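You operate a simulated robot arm through the tools that you are given. There is no shell and no other tool.

Carry out the task below with a simulated robot arm. There is one attempt and no reset: what you move stays moved.

TASK
Punch both leaflets on the desk once and slide them clear.
Fine: one ends on each side of the paper punch.

Only the result counts: the job must be done as asked and must still hold three seconds after the hand-in. Knocking over, shifting, dropping, spilling or breaking anything else fails it.

THE ROBOT
A 6-joint arm with a two-finger gripper, fixed in place. Base frame: the origin is at the foot of the arm, x ahead of it, y to its left, z up. Readings come in m, rad, newtons and seconds.
Its first joint turns from -2.897 to 2.897 rad. Payload 2.45 kg.
The tool frame sits at the grasp point between the pads (the TCP): z along the fingers, y along the line on which they close. The tips reach 0.02 m beyond it. Largest opening 0.14 m; the body of the gripper starts 0.168 m behind the TCP.
Orientation is told as [roll, pitch, yaw] about the base's x, y, z axes, in that order, counted from this pose: with the fingers straight down and closing along the base's y, the tool's x points along the base's -x, its y along +y and its z along -z.

THE INTERFACE
- The arm moves only by the tool play_rows. Its argument "steps" is a list of rows, each a list of 7 numbers: the shift along the tool's x, y, z in m, then the turn, a rotation vector about the tool's x, y, z in rad, then the closure, from 0 (fully open) to 1 (shut). In form: [[dx, dy, dz, wx, wy, wz, hand], ...]. A call has 1 to 20 rows; each row shifts and turns the commanded pose from where the row before left it, along the tool's axes as they then stand. Rows are played at 5 a second. More than 0.05 m and 0.15 rad between two rows, or a gripper value outside its range, and nothing of the call is played. Where a pose cannot be reached the arm comes as near as it can. A force on the tool above 40 N (or 10 N above the force at the start of the call, whichever is more), or a blocked arm, ends the call early, and 0.2 s more pass. The fingers move at their own pace (about 0.045 m/s each) and stop on an object; they squeeze with about 31 N. The grip force told is the motor's: it shows also when the fingers shut on nothing. Time passes only in rows, and 0.2 s behind the last, so rows that do not move let the fingers close. The reply holds the time, the measured pose of the TCP, the force on the tool along the base axes, the opening and the grip force, in the units named above and with some noise, with the torque about the TCP (base axes, N m) and any sound that the robot's microphone picked up, and new pictures: "show" is both (left out), scene, wrist or none.
- Cameras (640 x 400 px; columns grow to the right, rows downward): "scene" is fixed at [0.4164, 0.4867, 1.443]; the picture's right is [0.20, -0.98, 0.00], its down [-0.83, -0.16, -0.54] and it looks along [0.53, 0.11, -0.84] (base axes); focal length 347 px, centre (320, 200). "wrist" rides on the gripper at [0.078, 0.011, -0.209] in the tool frame; the picture's right is [-0.14, 0.99, 0.00], its down [-0.92, -0.13, -0.37] and it looks along [-0.37, -0.05, 0.93] (tool axes); focal length 280 px, centre (320, 200). There is no depth. A picture from a camera that has moved, and an enlarged one, comes with that camera's place and axes in the base frame and with its lens. The place of the scene camera against the robot may be out by one fixed shift of up to 0.025 m in any direction.
- inspect(camera, box): a new picture of the part [left, top, right, bottom] of that camera's present view, enlarged. The clock stands still meanwhile.
- hand_in(): hands the job in; it is judged then, once.

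Nothing tells you positions but the pictures and the camera data. Unless the task says otherwise, let go and move clear before handing in.

The tools are called after "Request:" by a JSON object that holds its "op" and its "data". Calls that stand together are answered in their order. play_rows: Moves the arm, as the interface text tells. Its arguments: {"type":"object","properties":{"steps":{"type":"array","items":{"type":"array","items":{"type":"number"}}},"show":{"type":"string","enum":["both","scene","wrist","none"]}},"required":["steps"]} The other tools are called the same way: inspect (camera, box) takes an enlarged picture of a part of a camera's view; hand_in () hands the job in.

At the start:

```text
time: 0.0
tool_pos: [0.5428, 0.3928, 1.0419]
orientation: [-0.002, 0.0, -0.001]
ft_force: [0.7, 0.2, -0.7]
ft_torque: [0.02, 0.0, -0.02]
finger_gap: 0.14
grip_force: 0.2
```

scene: 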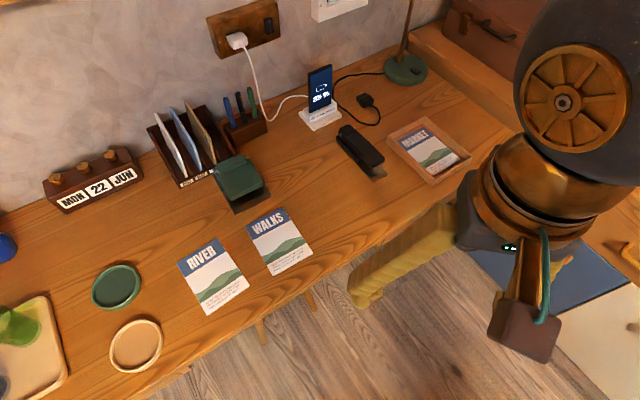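
wrist: 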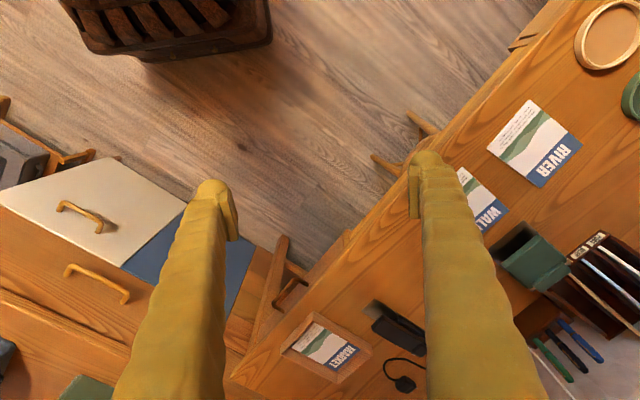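

I see a desk with three leaflets: RIVER and WALKS lying loose, and MARKET in a tray. There is a green device, probably the punch, and a black one, probably a stapler. I'll look closer before moving.

Request:
{"op": "inspect", "data": {"camera": "scene", "box": [160, 130, 340, 330]}}

Request:
{"op": "inspect", "data": {"camera": "scene", "box": [300, 60, 500, 200]}}

Request:
{"op": "inspect", "data": {"camera": "wrist", "box": [440, 80, 640, 380]}}

Request:
{"op": "inspect", "data": {"camera": "scene", "box": [200, 140, 290, 220]}}

```text
2.00 times, centred on (250, 230) of scene
camera zoom: at [0.4164, 0.4867, 1.443], right [0.2, -0.98, 0.0], down [-0.83, -0.16, -0.54], along [0.53, 0.11, -0.84], focal length 695 px, centre (460, 140)
```

zoom: 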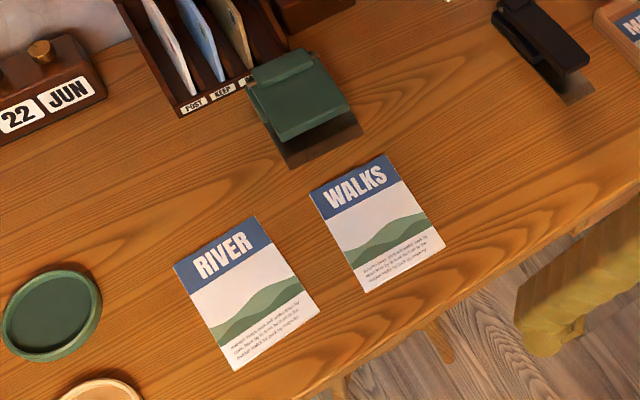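

```text
2.86 times, centred on (400, 130) of scene
camera zoom: at [0.4164, 0.4867, 1.443], right [0.2, -0.98, 0.0], down [-0.83, -0.16, -0.54], along [0.53, 0.11, -0.84], focal length 992 px, centre (91, 400)
```

zoom: 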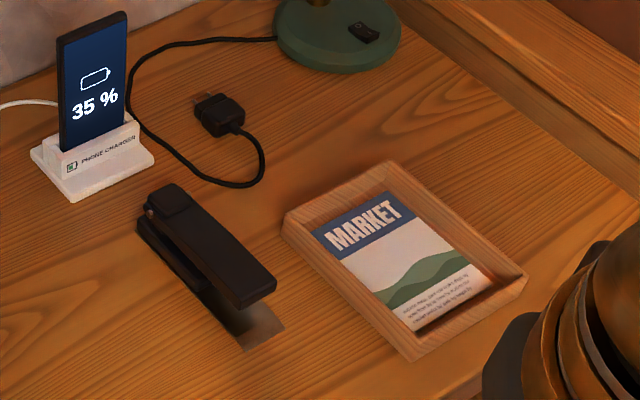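

```text
1.33 times, centred on (540, 230) of wrist
camera zoom: at [0.4653, 0.4047, 1.2501], right [0.14, 0.99, 0.0], down [0.92, -0.13, 0.37], along [0.37, -0.05, -0.93], focal length 374 px, centre (27, 160)
```

zoom: 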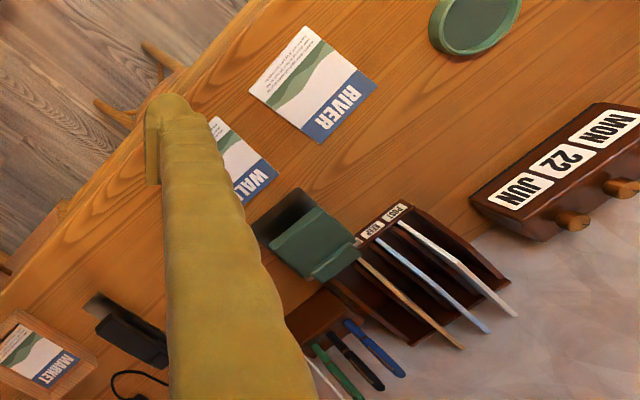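

```text
5.00 times, centred on (245, 180) of scene
camera zoom: at [0.4164, 0.4867, 1.443], right [0.2, -0.98, 0.0], down [-0.83, -0.16, -0.54], along [0.53, 0.11, -0.84], focal length 1737 px, centre (695, 300)
```

zoom: 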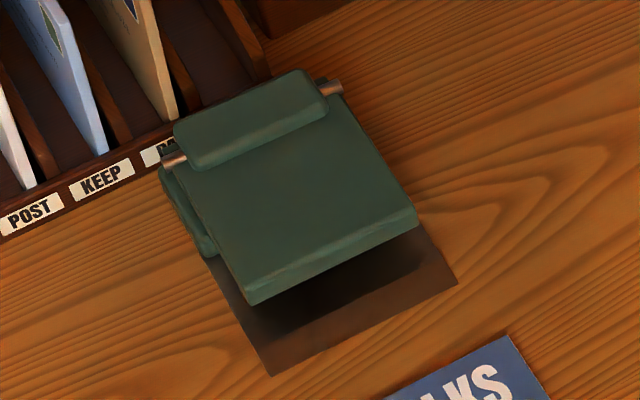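

The green device is a hinged punch with an open mouth at its near side, and the black one is a stapler. MARKET sits in a tray, so the two leaflets on the desk are RIVER and WALKS. I'll move the wrist camera over that area to measure positions.

Request:
{"op": "play_rows", "data": {"steps": [[0.02, 0.04, -0.02, 0, 0, 0, 0], [0.02, 0.04, -0.02, 0, 0, 0, 0], [0.02, 0.04, -0.02, 0, 0, 0, 0], [0, 0.04, -0.02, 0, 0, 0, 0], [0, 0.04, 0, 0, 0, 0, 0], [0, 0, 0, 0, 0, 0, 0], [0, 0, 0, 0, 0, 0, 0]]}}

```text
time: 1.6
tool_pos: [0.4818, 0.5908, 1.1188]
orientation: [-0.001, -0.001, -0.001]
ft_force: [0.8, -0.1, -0.3]
ft_torque: [0.02, 0.01, 0.01]
finger_gap: 0.1397
grip_force: 0.1
camera wrist: at [0.4042, 0.6022, 1.328], right [0.14, 0.99, 0.0], down [0.92, -0.13, 0.37], along [0.37, -0.05, -0.93], focal length 280 px, centre (320, 200)
```

scene: 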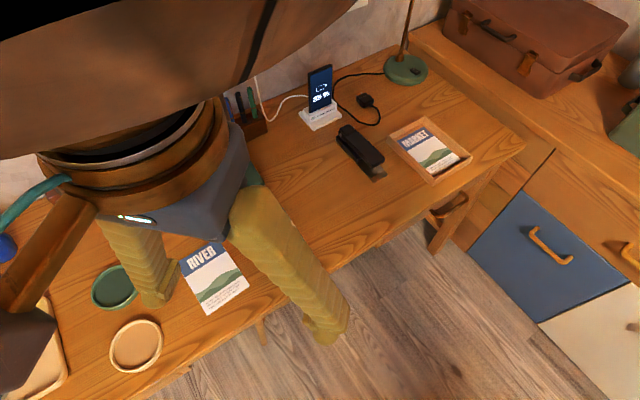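
wrist: 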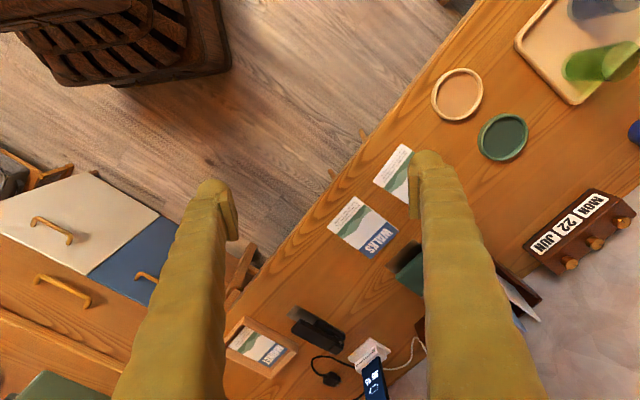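

The view moved across and now shows RIVER, WALKS and the tray from a second point. I'll enlarge parts of both pictures to triangulate.

Request:
{"op": "inspect", "data": {"camera": "wrist", "box": [220, 130, 420, 255]}}

Request:
{"op": "inspect", "data": {"camera": "wrist", "box": [220, 255, 420, 380]}}

Request:
{"op": "inspect", "data": {"camera": "wrist", "box": [440, 60, 640, 185]}}

```text
3.20 times, centred on (320, 192) of wrist
camera zoom: at [0.4042, 0.6022, 1.328], right [0.14, 0.99, 0.0], down [0.92, -0.13, 0.37], along [0.37, -0.05, -0.93], focal length 897 px, centre (320, 224)
```

zoom: 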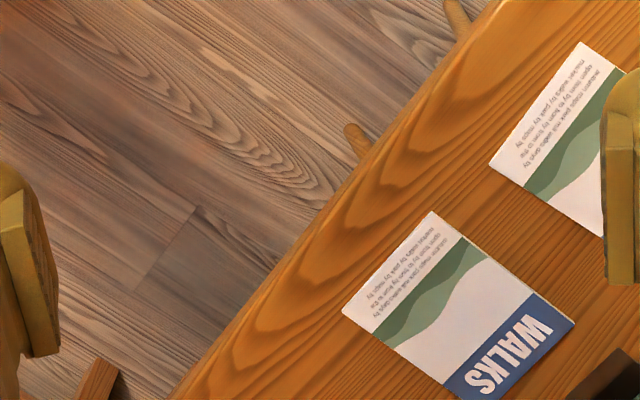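

```text
3.20 times, centred on (320, 318) of wrist
camera zoom: at [0.4042, 0.6022, 1.328], right [0.14, 0.99, 0.0], down [0.92, -0.13, 0.37], along [0.37, -0.05, -0.93], focal length 897 px, centre (320, -176)
```

zoom: 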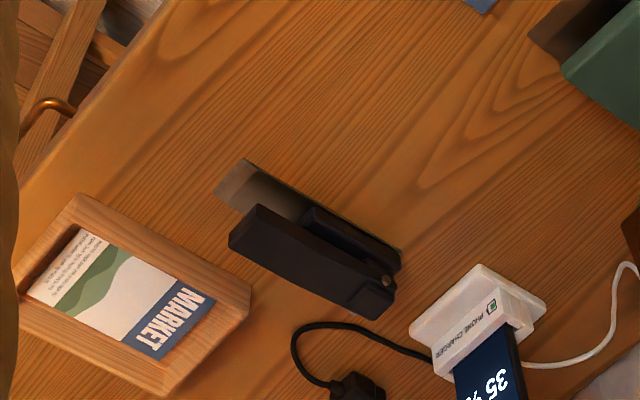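

```text
3.20 times, centred on (540, 122) of wrist
camera zoom: at [0.4042, 0.6022, 1.328], right [0.14, 0.99, 0.0], down [0.92, -0.13, 0.37], along [0.37, -0.05, -0.93], focal length 897 px, centre (-384, 448)
```

zoom: 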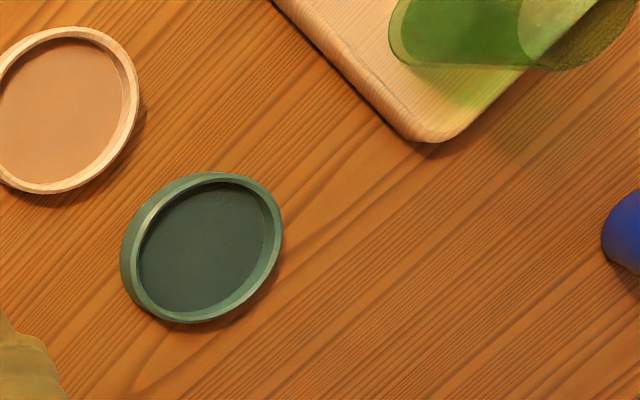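

Triangulating gives a desk height of z ≈ 0.754. WALKS lies almost square in front of the punch, about 4 cm short of its base plate. RIVER is to the left, near (0.61, 0.77). I'll turn the tool to face the punch and look at its slot between the open fingers.

Request:
{"op": "play_rows", "data": {"steps": [[0, 0, 0, 0, 0, -0.15, 0], [0, 0, 0, 0, 0, -0.15, 0], [0, 0, 0, 0, 0, -0.15, 0], [0, 0, 0, 0, 0, -0.15, 0], [0, 0, 0, 0, 0, -0.157, 0], [-0.04, 0, 0.02, 0, 0, 0, 0], [-0.04, 0, 0.02, 0, 0, 0, 0], [0, 0, 0.02, 0, 0, 0, 0], [0, 0, 0, 0, 0, 0, 0], [0, 0, 0, 0, 0, 0, 0]]}}

```text
refused: row 5 steps farther than a row can; nothing moved
```

Request:
{"op": "play_rows", "data": {"steps": [[0, 0, 0, 0, 0, -0.13, 0], [0, 0, 0, 0, 0, -0.13, 0], [0, 0, 0, 0, 0, -0.13, 0], [0, 0, 0, 0, 0, -0.13, 0], [0, 0, 0, 0, 0, -0.13, 0], [0, 0, 0, 0, 0, -0.107, 0], [-0.04, 0, 0.02, 0, 0, 0, 0], [-0.04, 0, 0.02, 0, 0, 0, 0], [0, 0, 0.02, 0, 0, 0, 0], [0, 0, 0, 0, 0, 0, 0], [0, 0, 0, 0, 0, 0, 0]]}}

```text
time: 4.0
tool_pos: [0.5435, 0.6495, 1.0597]
orientation: [0.0, 0.0, 0.757]
ft_force: [0.1, 0.5, -0.4]
ft_torque: [0.0, -0.02, 0.01]
finger_gap: 0.1402
grip_force: 0.1
camera wrist: at [0.4782, 0.6035, 1.2692], right [-0.58, 0.81, 0.0], down [0.76, 0.54, 0.37], along [0.3, 0.21, -0.93], focal length 280 px, centre (320, 200)
```

scene: 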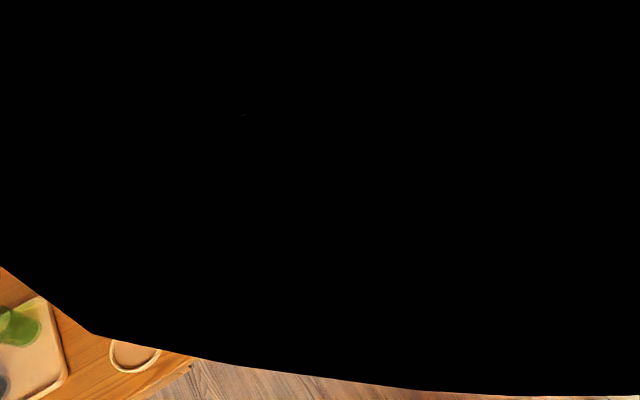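
wrist: 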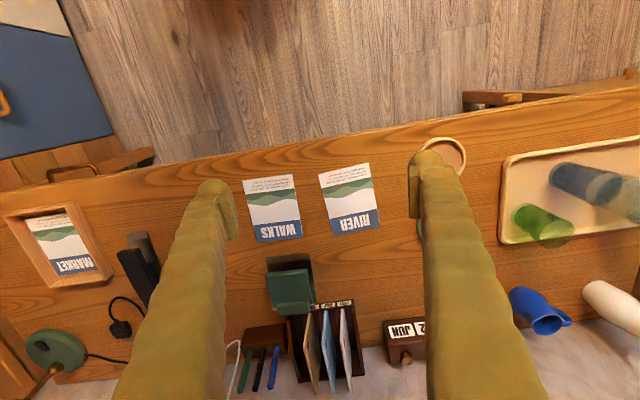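

The punch, WALKS and RIVER are now all visible between the fingers. I'll zoom in on the punch and leaflets.

Request:
{"op": "inspect", "data": {"camera": "wrist", "box": [235, 240, 335, 330]}}

Request:
{"op": "inspect", "data": {"camera": "wrist", "box": [230, 150, 400, 256]}}

```text
4.44 times, centred on (285, 285) of wrist
camera zoom: at [0.4782, 0.6035, 1.2692], right [-0.58, 0.81, 0.0], down [0.76, 0.54, 0.37], along [0.3, 0.21, -0.93], focal length 1246 px, centre (476, -178)
```

zoom: 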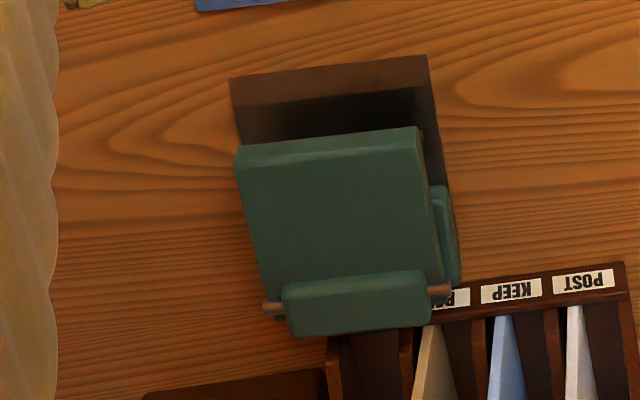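

```text
3.76 times, centred on (315, 203) of wrist
camera zoom: at [0.4782, 0.6035, 1.2692], right [-0.58, 0.81, 0.0], down [0.76, 0.54, 0.37], along [0.3, 0.21, -0.93], focal length 1056 px, centre (339, 189)
```

zoom: 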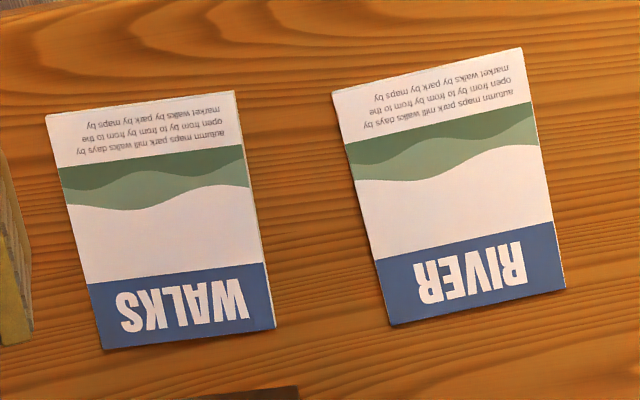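

In a frame along the punch (n outward at yaw 0.757, l to the left):
- **WALKS:** n from 0.907 to 1.045, l from -0.061 to 0.036, square to the punch.
- **Punch plate:** front edge at n ≈ 1.082, l from -0.054 to 0.043.
- **RIVER:** centred at n ≈ 0.98, l ≈ 0.14, rotated about 5.6°.

Next I go lower and tilt the fingers outward to look into the slot.

Request:
{"op": "play_rows", "data": {"steps": [[0.008, -0.021, 0.036, 0, 0, 0, 0], [0.008, -0.021, 0.036, 0, 0, 0, 0], [0.008, -0.021, 0.036, 0, 0, 0, 0], [0.008, -0.021, 0.036, 0, 0, 0, 0], [0.008, -0.021, 0.036, 0, 0, 0, 0], [0, 0, 0, 0, -0.14, 0, 0], [0, 0, 0, 0, -0.14, 0, 0], [0, 0, 0, 0, -0.14, 0, 0], [0, 0, 0, 0, -0.14, 0, 0], [0, 0, 0, 0, -0.14, 0, 0], [0, 0, 0, 0, 0, 0, 0], [0, 0, 0, 0, 0, 0, 0]]}}

```text
time: 6.6
tool_pos: [0.5849, 0.5434, 0.8814]
orientation: [0.001, -0.702, 0.757]
ft_force: [-0.3, 1.0, 0.0]
ft_torque: [0.0, 0.02, 0.0]
finger_gap: 0.1401
grip_force: 0.0
camera wrist: at [0.436, 0.4184, 0.9911], right [-0.6, 0.79, 0.09], down [0.43, 0.23, 0.88], along [0.67, 0.57, -0.47], focal length 280 px, centre (320, 200)
```

scene: 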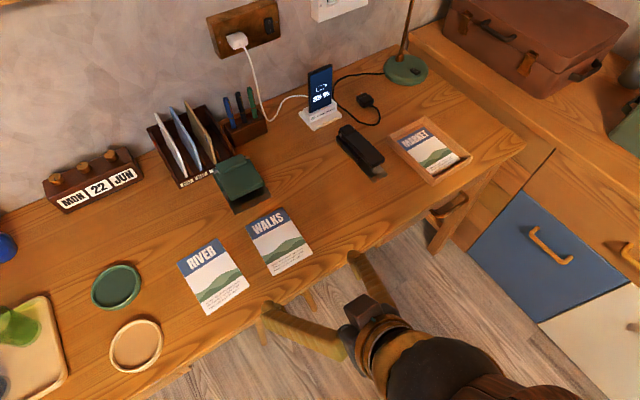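
wrist: 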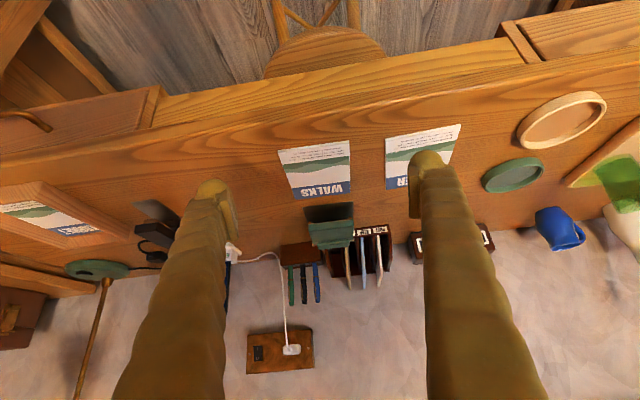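

The picture is upside down from this angle, but it looks toward the punch mouth. I'll zoom in on it.

Request:
{"op": "inspect", "data": {"camera": "wrist", "box": [280, 180, 380, 260]}}

Request:
{"op": "inspect", "data": {"camera": "wrist", "box": [240, 120, 440, 245]}}

```text
5.00 times, centred on (330, 220) of wrist
camera zoom: at [0.436, 0.4184, 0.9911], right [-0.6, 0.79, 0.09], down [0.43, 0.23, 0.88], along [0.67, 0.57, -0.47], focal length 1402 px, centre (270, 100)
```

zoom: 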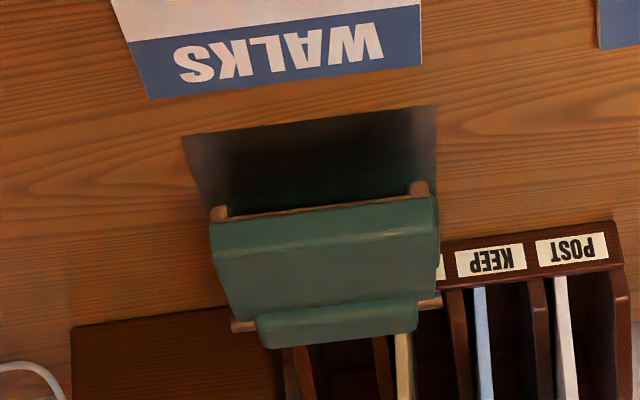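

```text
3.20 times, centred on (340, 182) of wrist
camera zoom: at [0.436, 0.4184, 0.9911], right [-0.6, 0.79, 0.09], down [0.43, 0.23, 0.88], along [0.67, 0.57, -0.47], focal length 897 px, centre (256, 256)
```

zoom: 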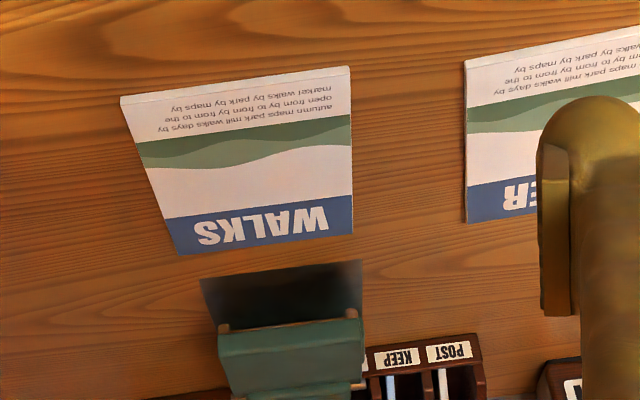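

There seem to be small posts under the lid's front edge. I'll tilt further and go nearer for a flatter look into the slot.

Request:
{"op": "play_rows", "data": {"steps": [[0, 0, 0, 0, -0.15, 0, 0], [0, 0, 0, 0, -0.15, 0, 0], [-0.015, 0, 0.03, 0, 0, 0, 0], [-0.015, 0, 0.03, 0, 0, 0, 0], [-0.016, 0, 0.03, 0, 0, 0, 0], [0, 0, 0, 0, 0, 0, 0], [0, 0, 0, 0, 0, 0, 0]], "show": "wrist"}}

Request:
{"op": "inspect", "data": {"camera": "wrist", "box": [270, 150, 370, 230]}}

```text
time: 8.2
tool_pos: [0.6564, 0.6116, 0.8726]
orientation: [0.001, -0.998, 0.757]
ft_force: [-0.3, -0.3, -0.1]
ft_torque: [0.02, 0.02, 0.0]
finger_gap: 0.1399
grip_force: 0.0
camera wrist: at [0.4911, 0.4697, 0.92], right [-0.63, 0.77, 0.12], down [0.22, 0.04, 0.97], along [0.75, 0.64, -0.19], focal length 280 px, centre (320, 200)
```

wrist: 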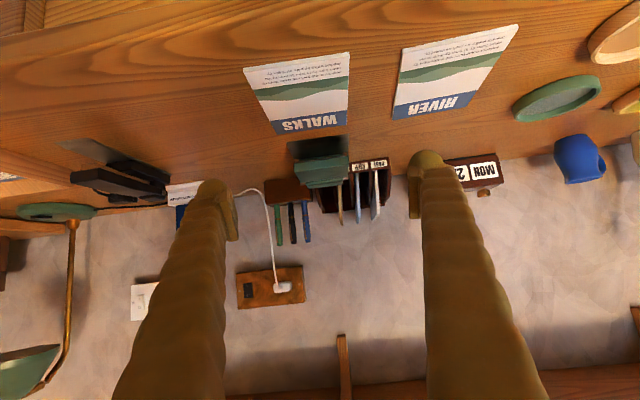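

```text
5.00 times, centred on (320, 190) of wrist
camera zoom: at [0.4911, 0.4697, 0.92], right [-0.63, 0.77, 0.12], down [0.22, 0.04, 0.97], along [0.75, 0.64, -0.19], focal length 1402 px, centre (320, 250)
```

zoom: 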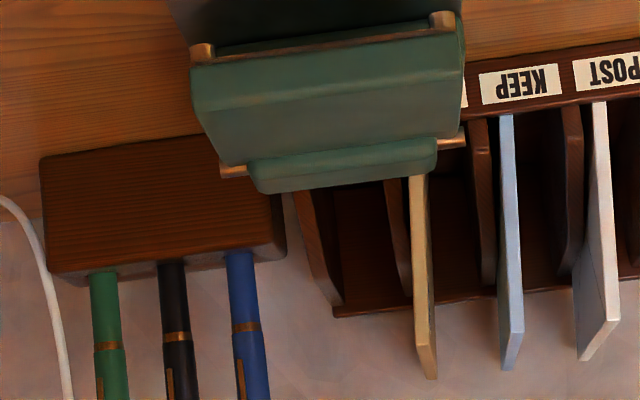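

Request:
{"op": "inspect", "data": {"camera": "wrist", "box": [280, 130, 360, 190]}}

Request:
{"op": "inspect", "data": {"camera": "wrist", "box": [285, 130, 325, 160]}}

Request:
{"op": "inspect", "data": {"camera": "wrist", "box": [320, 130, 360, 160]}}

```text
6.67 times, centred on (320, 160) of wrist
camera zoom: at [0.4911, 0.4697, 0.92], right [-0.63, 0.77, 0.12], down [0.22, 0.04, 0.97], along [0.75, 0.64, -0.19], focal length 1869 px, centre (320, 467)
```

zoom: 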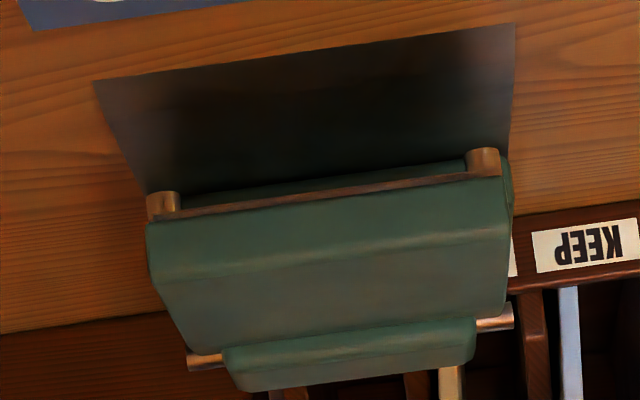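

```text
13.33 times, centred on (305, 145) of wrist
camera zoom: at [0.4911, 0.4697, 0.92], right [-0.63, 0.77, 0.12], down [0.22, 0.04, 0.97], along [0.75, 0.64, -0.19], focal length 3738 px, centre (520, 933)
```

zoom: 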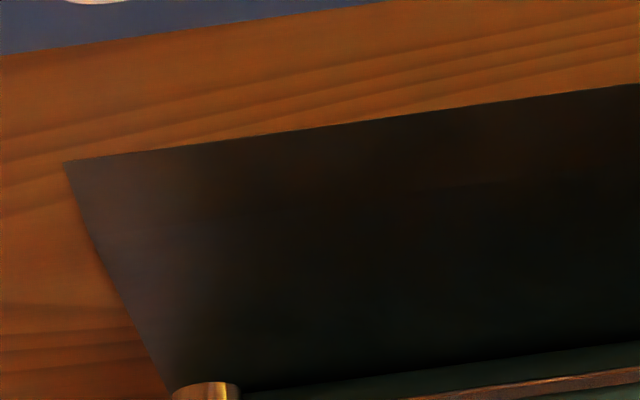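

```text
13.33 times, centred on (340, 145) of wrist
camera zoom: at [0.4911, 0.4697, 0.92], right [-0.63, 0.77, 0.12], down [0.22, 0.04, 0.97], along [0.75, 0.64, -0.19], focal length 3738 px, centre (53, 933)
```

zoom: 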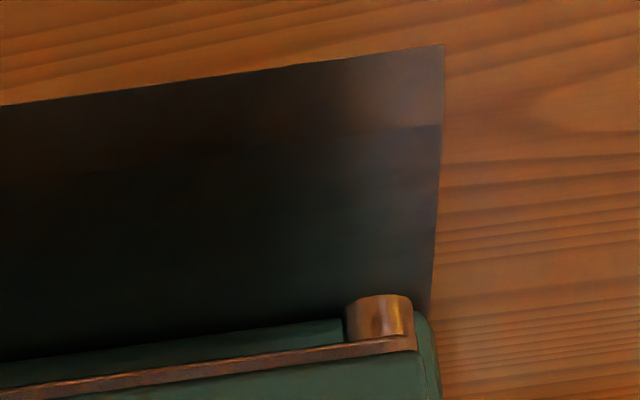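

The zoom renders real detail, so I'll inspect the pins and the region under the lid closely from here.

Request:
{"op": "inspect", "data": {"camera": "wrist", "box": [325, 144, 349, 162]}}

Request:
{"op": "inspect", "data": {"camera": "wrist", "box": [290, 150, 314, 168]}}

Request:
{"op": "inspect", "data": {"camera": "scene", "box": [208, 175, 240, 195]}}

```text
16.00 times, centred on (337, 153) of wrist
camera zoom: at [0.4911, 0.4697, 0.92], right [-0.63, 0.77, 0.12], down [0.22, 0.04, 0.97], along [0.75, 0.64, -0.19], focal length 4486 px, centre (48, 952)
```

zoom: 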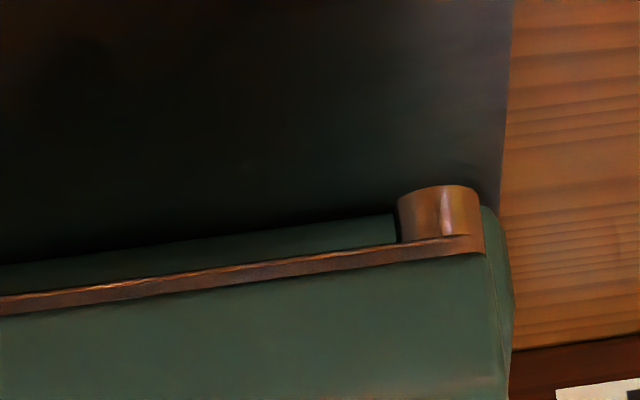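

```text
16.00 times, centred on (302, 159) of wrist
camera zoom: at [0.4911, 0.4697, 0.92], right [-0.63, 0.77, 0.12], down [0.22, 0.04, 0.97], along [0.75, 0.64, -0.19], focal length 4486 px, centre (608, 856)
```

zoom: 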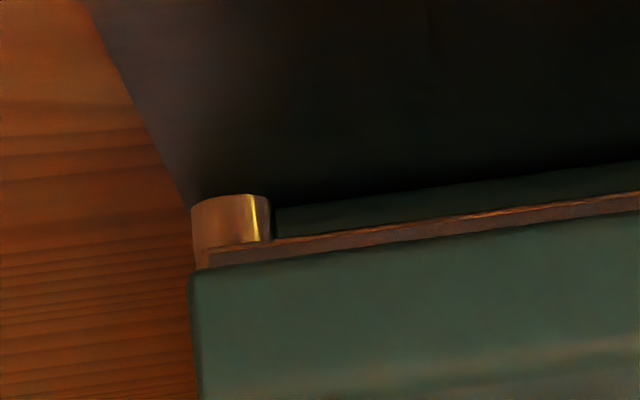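

```text
16.00 times, centred on (224, 185) of scene
camera zoom: at [0.4164, 0.4867, 1.443], right [0.2, -0.98, 0.0], down [-0.83, -0.16, -0.54], along [0.53, 0.11, -0.84], focal length 5558 px, centre (1856, 440)
```

zoom: 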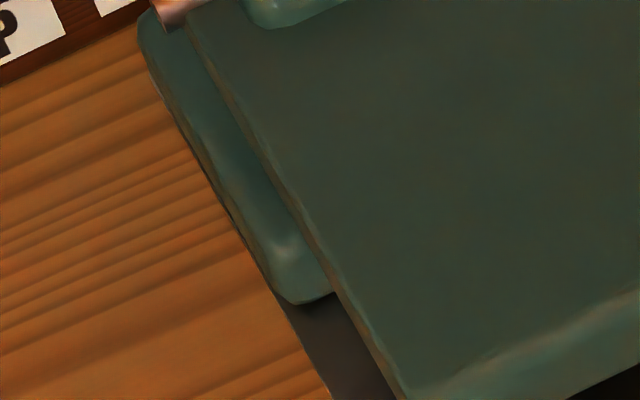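

Putting the views together:
- **Desk:** z ≈ 0.742.
- **Leaflets:** about 0.10 × 0.14 m.
- **Punch plate:** front edge at n ≈ 1.09.
- **Lid:** front edge at n ≈ 1.115, z ≈ 0.77–0.785, with two pins hanging under it at n ≈ 1.135, l ≈ -0.051 and 0.032.
- **Stop face:** n ≈ 1.167.

WALKS needs about 0.11 m of forward travel and 5 mm to the left. I'll set the finger gap near 5 cm, tilt about 0.5 rad, and hover above the near part of WALKS.

Request:
{"op": "play_rows", "data": {"steps": [[0, 0, 0, 0, 0.125, 0, 0.643], [0, 0, 0, 0, 0.125, 0, 0.643], [0, 0, 0, 0, 0.125, 0, 0.643], [0, 0, 0, 0, 0.125, 0, 0.643], [-0.0015, -0.0027, 0.035, 0, 0, 0, 0.643], [-0.0015, -0.0027, 0.035, 0, 0, 0, 0.643], [-0.0015, -0.0026, 0.035, 0, 0, 0, 0.643], [0, 0, 0, 0, 0, 0, 0.643], [0, 0, 0, 0, 0, 0, 0.643]]}}

Request:
{"op": "inspect", "data": {"camera": "wrist", "box": [220, 100, 420, 225]}}

```text
time: 10.2
tool_pos: [0.7045, 0.6453, 0.7808]
orientation: [0.001, -0.501, 0.758]
ft_force: [0.2, 0.0, -0.2]
ft_torque: [0.02, 0.01, -0.01]
finger_gap: 0.0501
grip_force: 0.0
camera wrist: at [0.573, 0.5373, 0.9263], right [-0.59, 0.8, 0.07], down [0.55, 0.34, 0.77], along [0.59, 0.49, -0.64], focal length 280 px, centre (320, 200)
```

scene: 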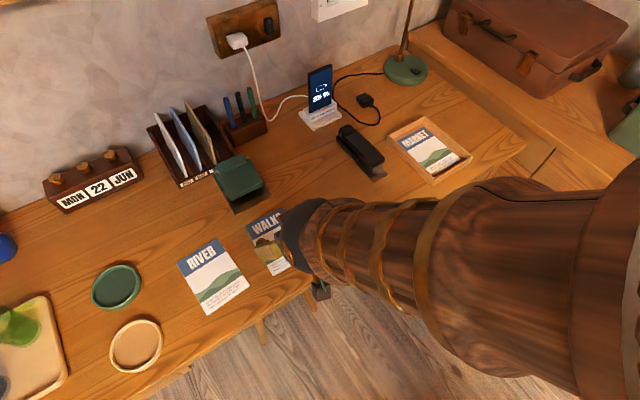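
wrist: 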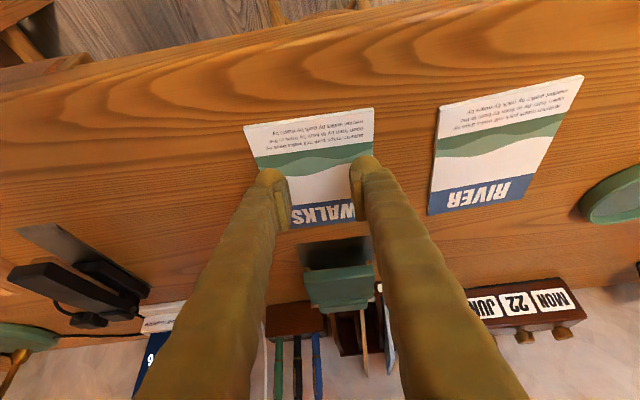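

```text
3.20 times, centred on (320, 162) of wrist
camera zoom: at [0.573, 0.5373, 0.9263], right [-0.59, 0.8, 0.07], down [0.55, 0.34, 0.77], along [0.59, 0.49, -0.64], focal length 897 px, centre (320, 320)
```

zoom: 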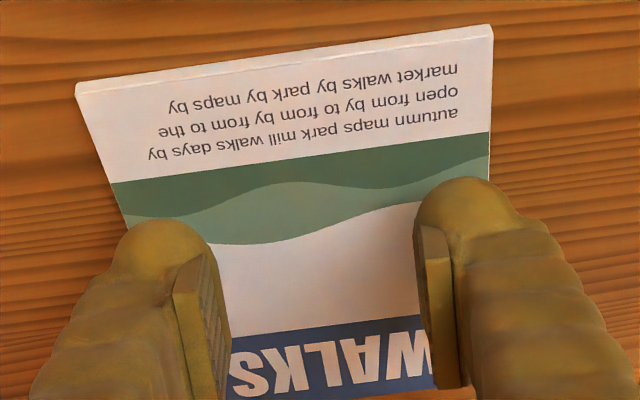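

The fingertips hover over the middle of WALKS with even margins on both sides. I'll lower in small steps, watching the force.

Request:
{"op": "play_rows", "data": {"steps": [[0.00192, 0, 0.00351, 0, 0, 0, 0.643], [0.00144, 0, 0.00263, 0, 0, 0, 0.643], [0.00096, 0, 0.00175, 0, 0, 0, 0.643], [0.00096, 0, 0.00175, 0, 0, 0, 0.643], [0, 0, 0, 0, 0, 0, 0.643]], "show": "wrist"}}

```text
time: 11.4
tool_pos: [0.702, 0.6457, 0.7703]
orientation: [0.001, -0.5, 0.759]
ft_force: [0.6, 0.6, -0.5]
ft_torque: [0.0, 0.03, -0.03]
finger_gap: 0.05
grip_force: 0.0
camera wrist: at [0.5729, 0.5376, 0.9162], right [-0.59, 0.8, 0.07], down [0.55, 0.34, 0.77], along [0.59, 0.49, -0.64], focal length 280 px, centre (320, 200)
```

wrist: 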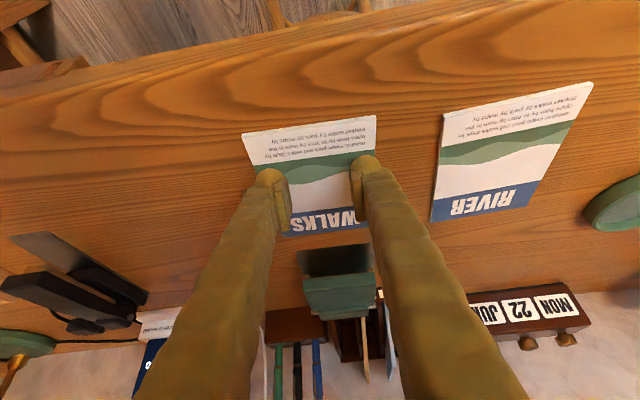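

No contact yet at z = 0.770, so I'll continue in finer steps.

Request:
{"op": "play_rows", "data": {"steps": [[0.00072, 0, 0.00132, 0, 0, 0, 0.643], [0.00072, 0, 0.00132, 0, 0, 0, 0.643], [0.00072, 0, 0.00132, 0, 0, 0, 0.643], [0, 0, 0, 0, 0, 0, 0.643]], "show": "none"}}

```text
time: 12.4
tool_pos: [0.7025, 0.6449, 0.7688]
orientation: [-0.002, -0.502, 0.758]
ft_force: [-0.9, -4.7, 27.7]
ft_torque: [-0.18, 0.17, -0.04]
finger_gap: 0.05
grip_force: 0.0
```

Contact is at TCP z ≈ 0.769, and the force rises fast at roughly 9 N per mm. I'll ease up 2 mm to a light pressure.

Request:
{"op": "play_rows", "data": {"steps": [[-0.00096, 0, -0.00175, 0, 0, 0, 0.643], [0, 0, 0, 0, 0, 0, 0.643]], "show": "none"}}

```text
time: 13.0
tool_pos: [0.7038, 0.6444, 0.7681]
orientation: [-0.001, -0.499, 0.759]
ft_force: [1.5, 5.6, 14.2]
ft_torque: [0.09, 0.03, 0.02]
finger_gap: 0.0499
grip_force: 0.1
```

Now about 14 N of pressure. I'll test a 1 cm slide outward and check whether the leaflet follows.

Request:
{"op": "play_rows", "data": {"steps": [[-0.00439, 0.0003, 0.0024, 0, 0, 0, 0.643], [-0.00439, 0.0003, 0.0024, 0, 0, 0, 0.643], [0, 0, 0, 0, 0, 0, 0.643]], "show": "wrist"}}

Request:
{"op": "inspect", "data": {"camera": "wrist", "box": [220, 100, 420, 225]}}

```text
time: 13.8
tool_pos: [0.7099, 0.6535, 0.7683]
orientation: [0.0, -0.501, 0.759]
ft_force: [-1.3, -4.0, 14.2]
ft_torque: [-0.19, 0.05, -0.02]
finger_gap: 0.0511
grip_force: 1.0
camera wrist: at [0.5795, 0.5452, 0.9138], right [-0.59, 0.8, 0.07], down [0.55, 0.34, 0.77], along [0.59, 0.49, -0.64], focal length 280 px, centre (320, 200)
```

wrist: 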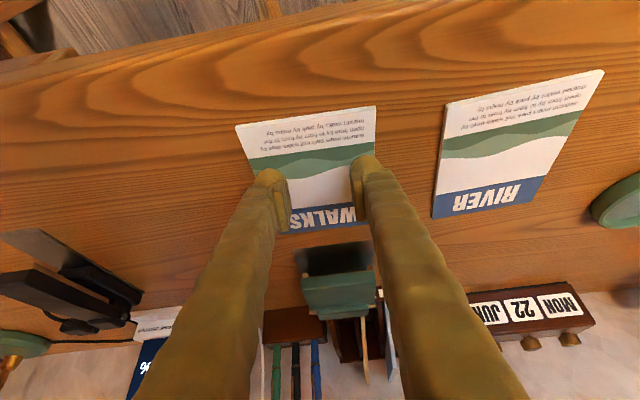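

```text
3.20 times, centred on (320, 162) of wrist
camera zoom: at [0.5795, 0.5452, 0.9138], right [-0.59, 0.8, 0.07], down [0.55, 0.34, 0.77], along [0.59, 0.49, -0.64], focal length 897 px, centre (320, 320)
```

zoom: 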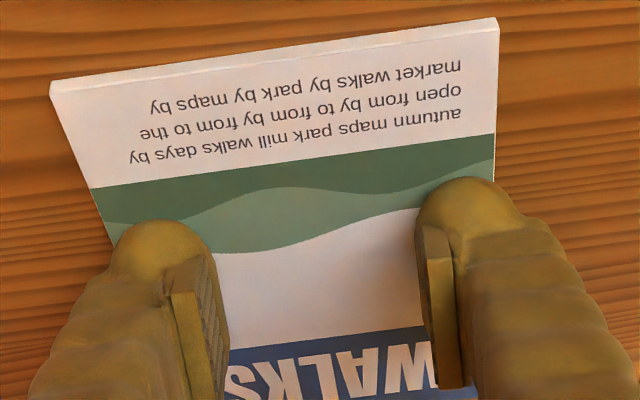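

The fingers slid over the leaflet and it stayed put: its near edge is still at n ≈ 0.908. Pressing won't drive it, but at 0.10 m wide it fits inside the 0.14 m opening, so I can grip it by its side edges. I'll lift off, open the fingers, and test the reach in the air first.

Request:
{"op": "play_rows", "data": {"steps": [[-0.0096, 0, -0.0175, 0, 0, 0, 0.643], [-0.0192, 0, -0.0351, 0, 0, 0, 0.143], [-0.022, 0, 0.012, 0, 0, 0, 0.143], [-0.022, 0, 0.012, 0, 0, 0, 0.143], [-0.022, 0, 0.012, 0, 0, 0, 0.143], [-0.0172, 0, 0.0096, 0, 0, 0, 0.143], [0, 0, 0, 0, 0, 0, 0.143], [0, 0, 0, 0, 0, 0, 0.143]]}}

Request:
{"op": "inspect", "data": {"camera": "wrist", "box": [200, 100, 440, 250]}}

Request:
{"op": "inspect", "data": {"camera": "wrist", "box": [190, 150, 270, 200]}}

```text
time: 15.6
tool_pos: [0.7796, 0.7169, 0.8269]
orientation: [0.001, -0.501, 0.758]
ft_force: [0.4, 0.3, -0.3]
ft_torque: [0.0, -0.02, 0.0]
finger_gap: 0.1199
grip_force: 0.0
camera wrist: at [0.6491, 0.6093, 0.973], right [-0.59, 0.8, 0.07], down [0.55, 0.34, 0.77], along [0.59, 0.49, -0.64], focal length 280 px, centre (320, 200)
```

scene: 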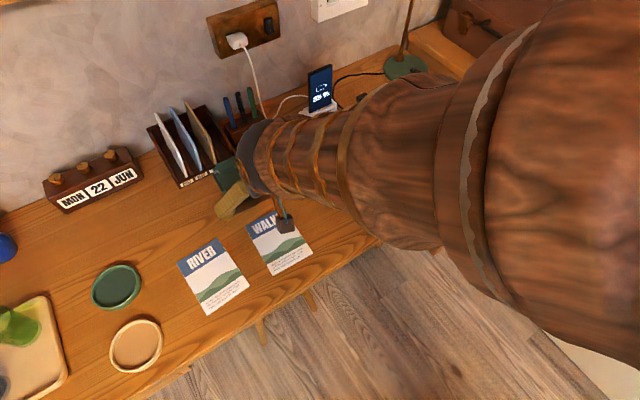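
wrist: 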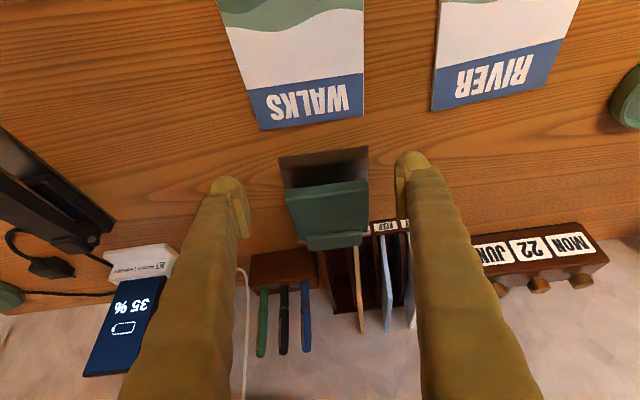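

```text
2.67 times, centred on (320, 175) of wrist
camera zoom: at [0.6491, 0.6093, 0.973], right [-0.59, 0.8, 0.07], down [0.55, 0.34, 0.77], along [0.59, 0.49, -0.64], focal length 748 px, centre (320, 267)
```

zoom: 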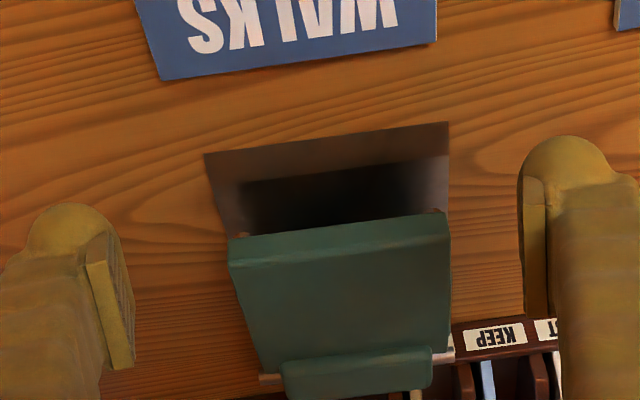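

```text
8.00 times, centred on (230, 175) of wrist
camera zoom: at [0.6491, 0.6093, 0.973], right [-0.59, 0.8, 0.07], down [0.55, 0.34, 0.77], along [0.59, 0.49, -0.64], focal length 2243 px, centre (1040, 400)
```

zoom: 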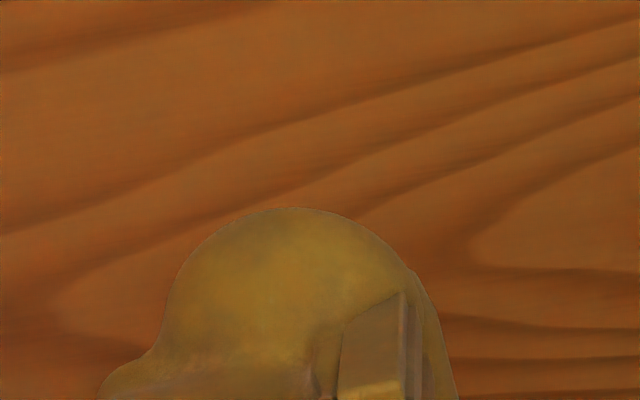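

At 0.5 rad tilt the arm reaches n = 1.06. The view also confirms the punch centre at l ≈ -0.0094, the WALKS centre at l ≈ -0.0148, and the WALKS top edge at n = 1.050. Next I'll test whether a more upright tilt of about 0.3 still reaches, since that grips edges better.

Request:
{"op": "play_rows", "data": {"steps": [[0, 0, 0, 0, 0.1, 0, 0.143], [0, 0, 0, 0, 0.1, 0, 0.143], [0, 0, 0, 0, 0, 0, 0.143], [0, 0, 0, 0, 0, 0, 0.143]], "show": "wrist"}}

Request:
{"op": "inspect", "data": {"camera": "wrist", "box": [400, 0, 480, 50]}}

```text
time: 16.6
tool_pos: [0.7791, 0.7181, 0.8268]
orientation: [0.001, -0.3, 0.757]
ft_force: [-1.1, -0.5, -0.4]
ft_torque: [-0.02, 0.05, 0.01]
finger_gap: 0.1199
grip_force: 0.0
camera wrist: at [0.6727, 0.6318, 1.0041], right [-0.58, 0.81, 0.04], down [0.65, 0.44, 0.62], along [0.49, 0.39, -0.78], focal length 280 px, centre (320, 200)
```

wrist: 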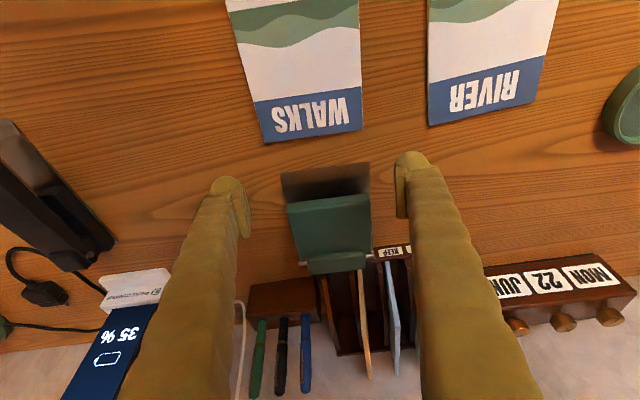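

```text
8.00 times, centred on (440, 25) of wrist
camera zoom: at [0.6727, 0.6318, 1.0041], right [-0.58, 0.81, 0.04], down [0.65, 0.44, 0.62], along [0.49, 0.39, -0.78], focal length 2243 px, centre (-640, 1600)
```

zoom: 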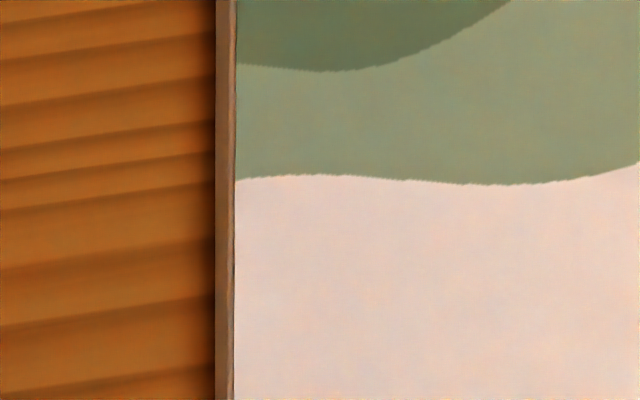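

Tilt 0.3 also reaches, and the leaflets turn out to be several mm thick, so side gripping is practical. I'll go back and straddle the near end of WALKS.

Request:
{"op": "play_rows", "data": {"steps": [[0.0306, 0, -0.00945, 0, 0, 0, 0.143], [0.0306, 0, -0.00945, 0, 0, 0, 0.143], [0.0306, 0, -0.00945, 0, 0, 0, 0.143], [0.0306, -0.001, -0.00945, 0, 0, 0, 0.143], [0.0077, 0, 0.0248, 0, 0, 0, 0.143], [0.0077, 0, 0.0248, 0, 0, 0, 0.143], [0.00059, 0, 0.00191, 0, 0, 0, 0.143], [0.00059, 0, 0.00191, 0, 0, 0, 0.143], [0, 0, 0, 0, 0, 0, 0.143]], "show": "wrist"}}

Request:
{"op": "inspect", "data": {"camera": "wrist", "box": [200, 100, 440, 250]}}

```text
time: 18.6
tool_pos: [0.6867, 0.6289, 0.7721]
orientation: [0.0, -0.3, 0.757]
ft_force: [0.4, -0.1, 0.1]
ft_torque: [-0.03, -0.03, -0.04]
finger_gap: 0.1199
grip_force: 0.0
camera wrist: at [0.5799, 0.5434, 0.9481], right [-0.58, 0.81, 0.04], down [0.65, 0.44, 0.62], along [0.49, 0.39, -0.78], focal length 280 px, centre (320, 200)
```

wrist: 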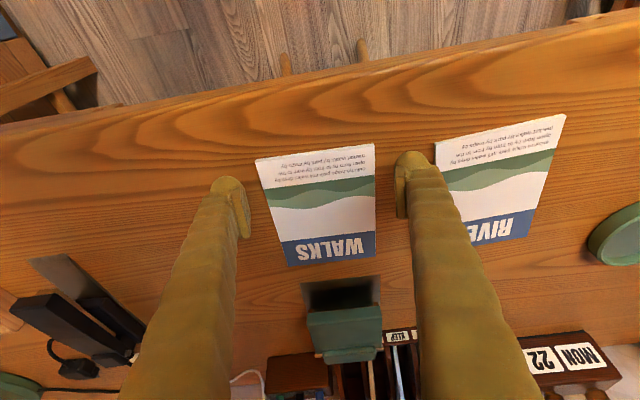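

```text
2.67 times, centred on (320, 175) of wrist
camera zoom: at [0.5799, 0.5434, 0.9481], right [-0.58, 0.81, 0.04], down [0.65, 0.44, 0.62], along [0.49, 0.39, -0.78], focal length 748 px, centre (320, 267)
```

zoom: 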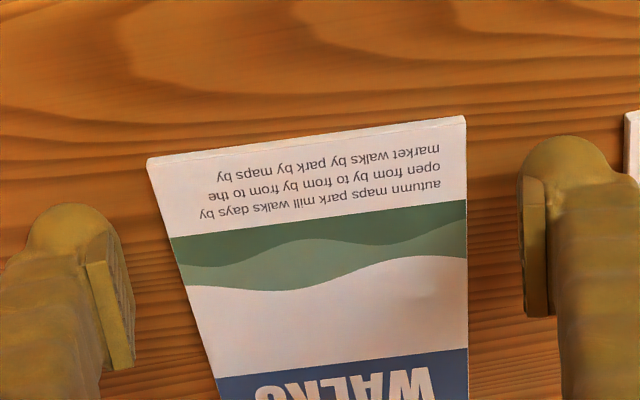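

The tool is centred on WALKS. RIVER's corner is close to the left finger, so I'll narrow the gap to 0.11 before lowering the last bit.

Request:
{"op": "play_rows", "data": {"steps": [[0, 0, 0, 0, 0, 0, 0.214], [0, 0, 0, 0, 0, 0, 0.214], [0.00059, 0, 0.00191, 0, 0, 0, 0.214], [0.00059, 0, 0.00191, 0, 0, 0, 0.214], [0.00044, 0, 0.00143, 0, 0, 0, 0.214], [0.0003, 0, 0.00096, 0, 0, 0, 0.214], [0, 0, 0, 0, 0, 0, 0.214]], "show": "wrist"}}

Request:
{"op": "inspect", "data": {"camera": "wrist", "box": [200, 100, 440, 250]}}

```text
time: 20.2
tool_pos: [0.6872, 0.6295, 0.7642]
orientation: [0.0, -0.3, 0.759]
ft_force: [0.2, -0.6, 0.3]
ft_torque: [0.01, 0.0, 0.02]
finger_gap: 0.11
grip_force: 0.1
camera wrist: at [0.5802, 0.5438, 0.9416], right [-0.58, 0.81, 0.04], down [0.65, 0.44, 0.62], along [0.49, 0.39, -0.78], focal length 280 px, centre (320, 200)
```

wrist: 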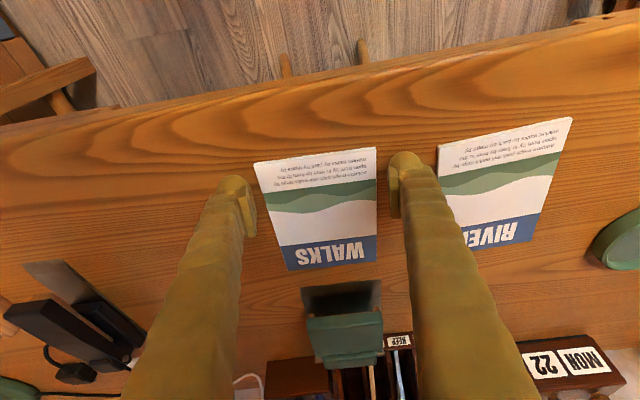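

```text
2.67 times, centred on (320, 175) of wrist
camera zoom: at [0.5802, 0.5438, 0.9416], right [-0.58, 0.81, 0.04], down [0.65, 0.44, 0.62], along [0.49, 0.39, -0.78], focal length 748 px, centre (320, 267)
```

zoom: 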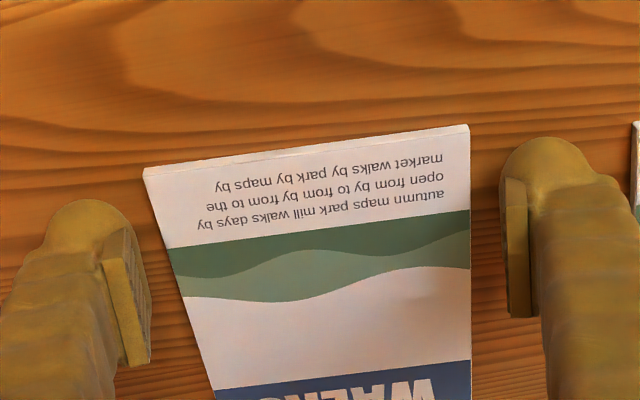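

Still free of the desk at TCP z = 0.764. I'll step down 1 mm at a time to find the desk.

Request:
{"op": "play_rows", "data": {"steps": [[0.0003, 0, 0.00096, 0, 0, 0, 0.214], [0.0003, 0, 0.00096, 0, 0, 0, 0.214], [0, 0, 0, 0, 0, 0, 0.214]], "show": "none"}}

```text
time: 21.0
tool_pos: [0.6854, 0.6297, 0.763]
orientation: [0.0, -0.299, 0.758]
ft_force: [-0.3, 0.0, 0.2]
ft_torque: [0.01, 0.0, 0.0]
finger_gap: 0.11
grip_force: 0.1
```

Request:
{"op": "play_rows", "data": {"steps": [[0.0003, 0, 0.00096, 0, 0, 0, 0.214], [0.00015, 0, 0.00048, 0, 0, 0, 0.214], [0, 0, 0, 0, 0, 0, 0.214]], "show": "none"}}

```text
time: 21.8
tool_pos: [0.6866, 0.6302, 0.7611]
orientation: [-0.001, -0.3, 0.758]
ft_force: [0.1, -0.3, 0.8]
ft_torque: [-0.01, 0.0, -0.01]
finger_gap: 0.11
grip_force: 0.1
```

Request:
{"op": "play_rows", "data": {"steps": [[0.0003, 0, 0.00096, 0, 0, 0, 0.214], [0, 0, 0, 0, 0, 0, 0.214]], "show": "none"}}

```text
time: 22.4
tool_pos: [0.6865, 0.6294, 0.7609]
orientation: [0.0, -0.302, 0.757]
ft_force: [-0.1, -0.9, 0.2]
ft_torque: [-0.01, -0.01, -0.01]
finger_gap: 0.1099
grip_force: 0.2
```

The fingers now sit well below the leaflet's top face. I'll close on its sides.

Request:
{"op": "play_rows", "data": {"steps": [[0, 0, 0, 0, 0, 0, 0.26], [0, 0, 0, 0, 0, 0, 0.3], [0, 0, 0, 0, 0, 0, 0.35], [0, 0, 0, 0, 0, 0, 0.4], [0, 0, 0, 0, 0, 0, 0.4]], "show": "wrist"}}

Request:
{"op": "inspect", "data": {"camera": "wrist", "box": [200, 100, 440, 250]}}

```text
time: 23.5
tool_pos: [0.6893, 0.6317, 0.7668]
orientation: [-0.001, -0.312, 0.759]
ft_force: [-0.4, 0.6, 32.5]
ft_torque: [-0.16, 0.2, 0.02]
finger_gap: 0.0459
grip_force: 7.8
stopped in row 5: the force on the tool passed its limit at 49 N (the readings are from after the stop); the commanded pose is now the measured one
camera wrist: at [0.5813, 0.5454, 0.9421], right [-0.58, 0.81, 0.04], down [0.64, 0.43, 0.63], along [0.49, 0.4, -0.77], focal length 280 px, centre (320, 200)
```

wrist: 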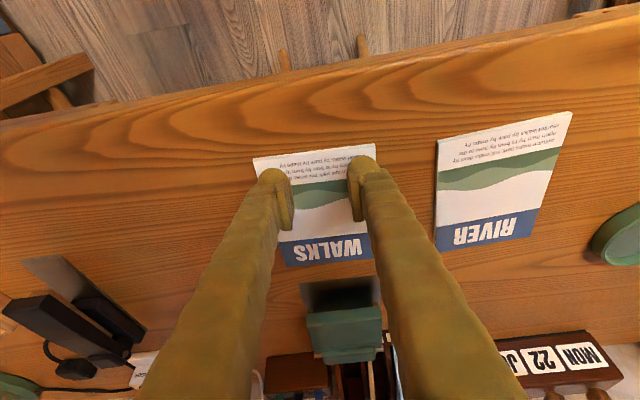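

```text
2.67 times, centred on (320, 175) of wrist
camera zoom: at [0.5813, 0.5454, 0.9421], right [-0.58, 0.81, 0.04], down [0.64, 0.43, 0.63], along [0.49, 0.4, -0.77], focal length 748 px, centre (320, 267)
```

zoom: 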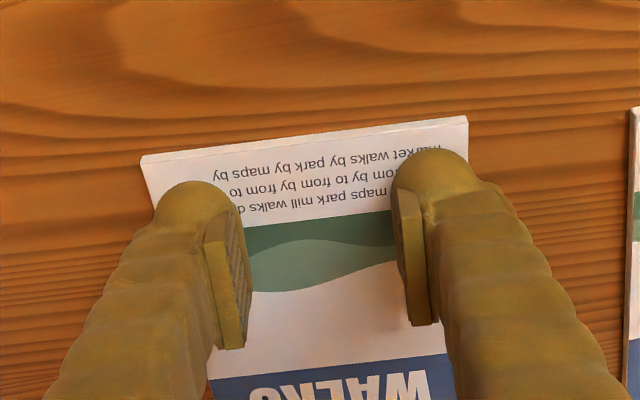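

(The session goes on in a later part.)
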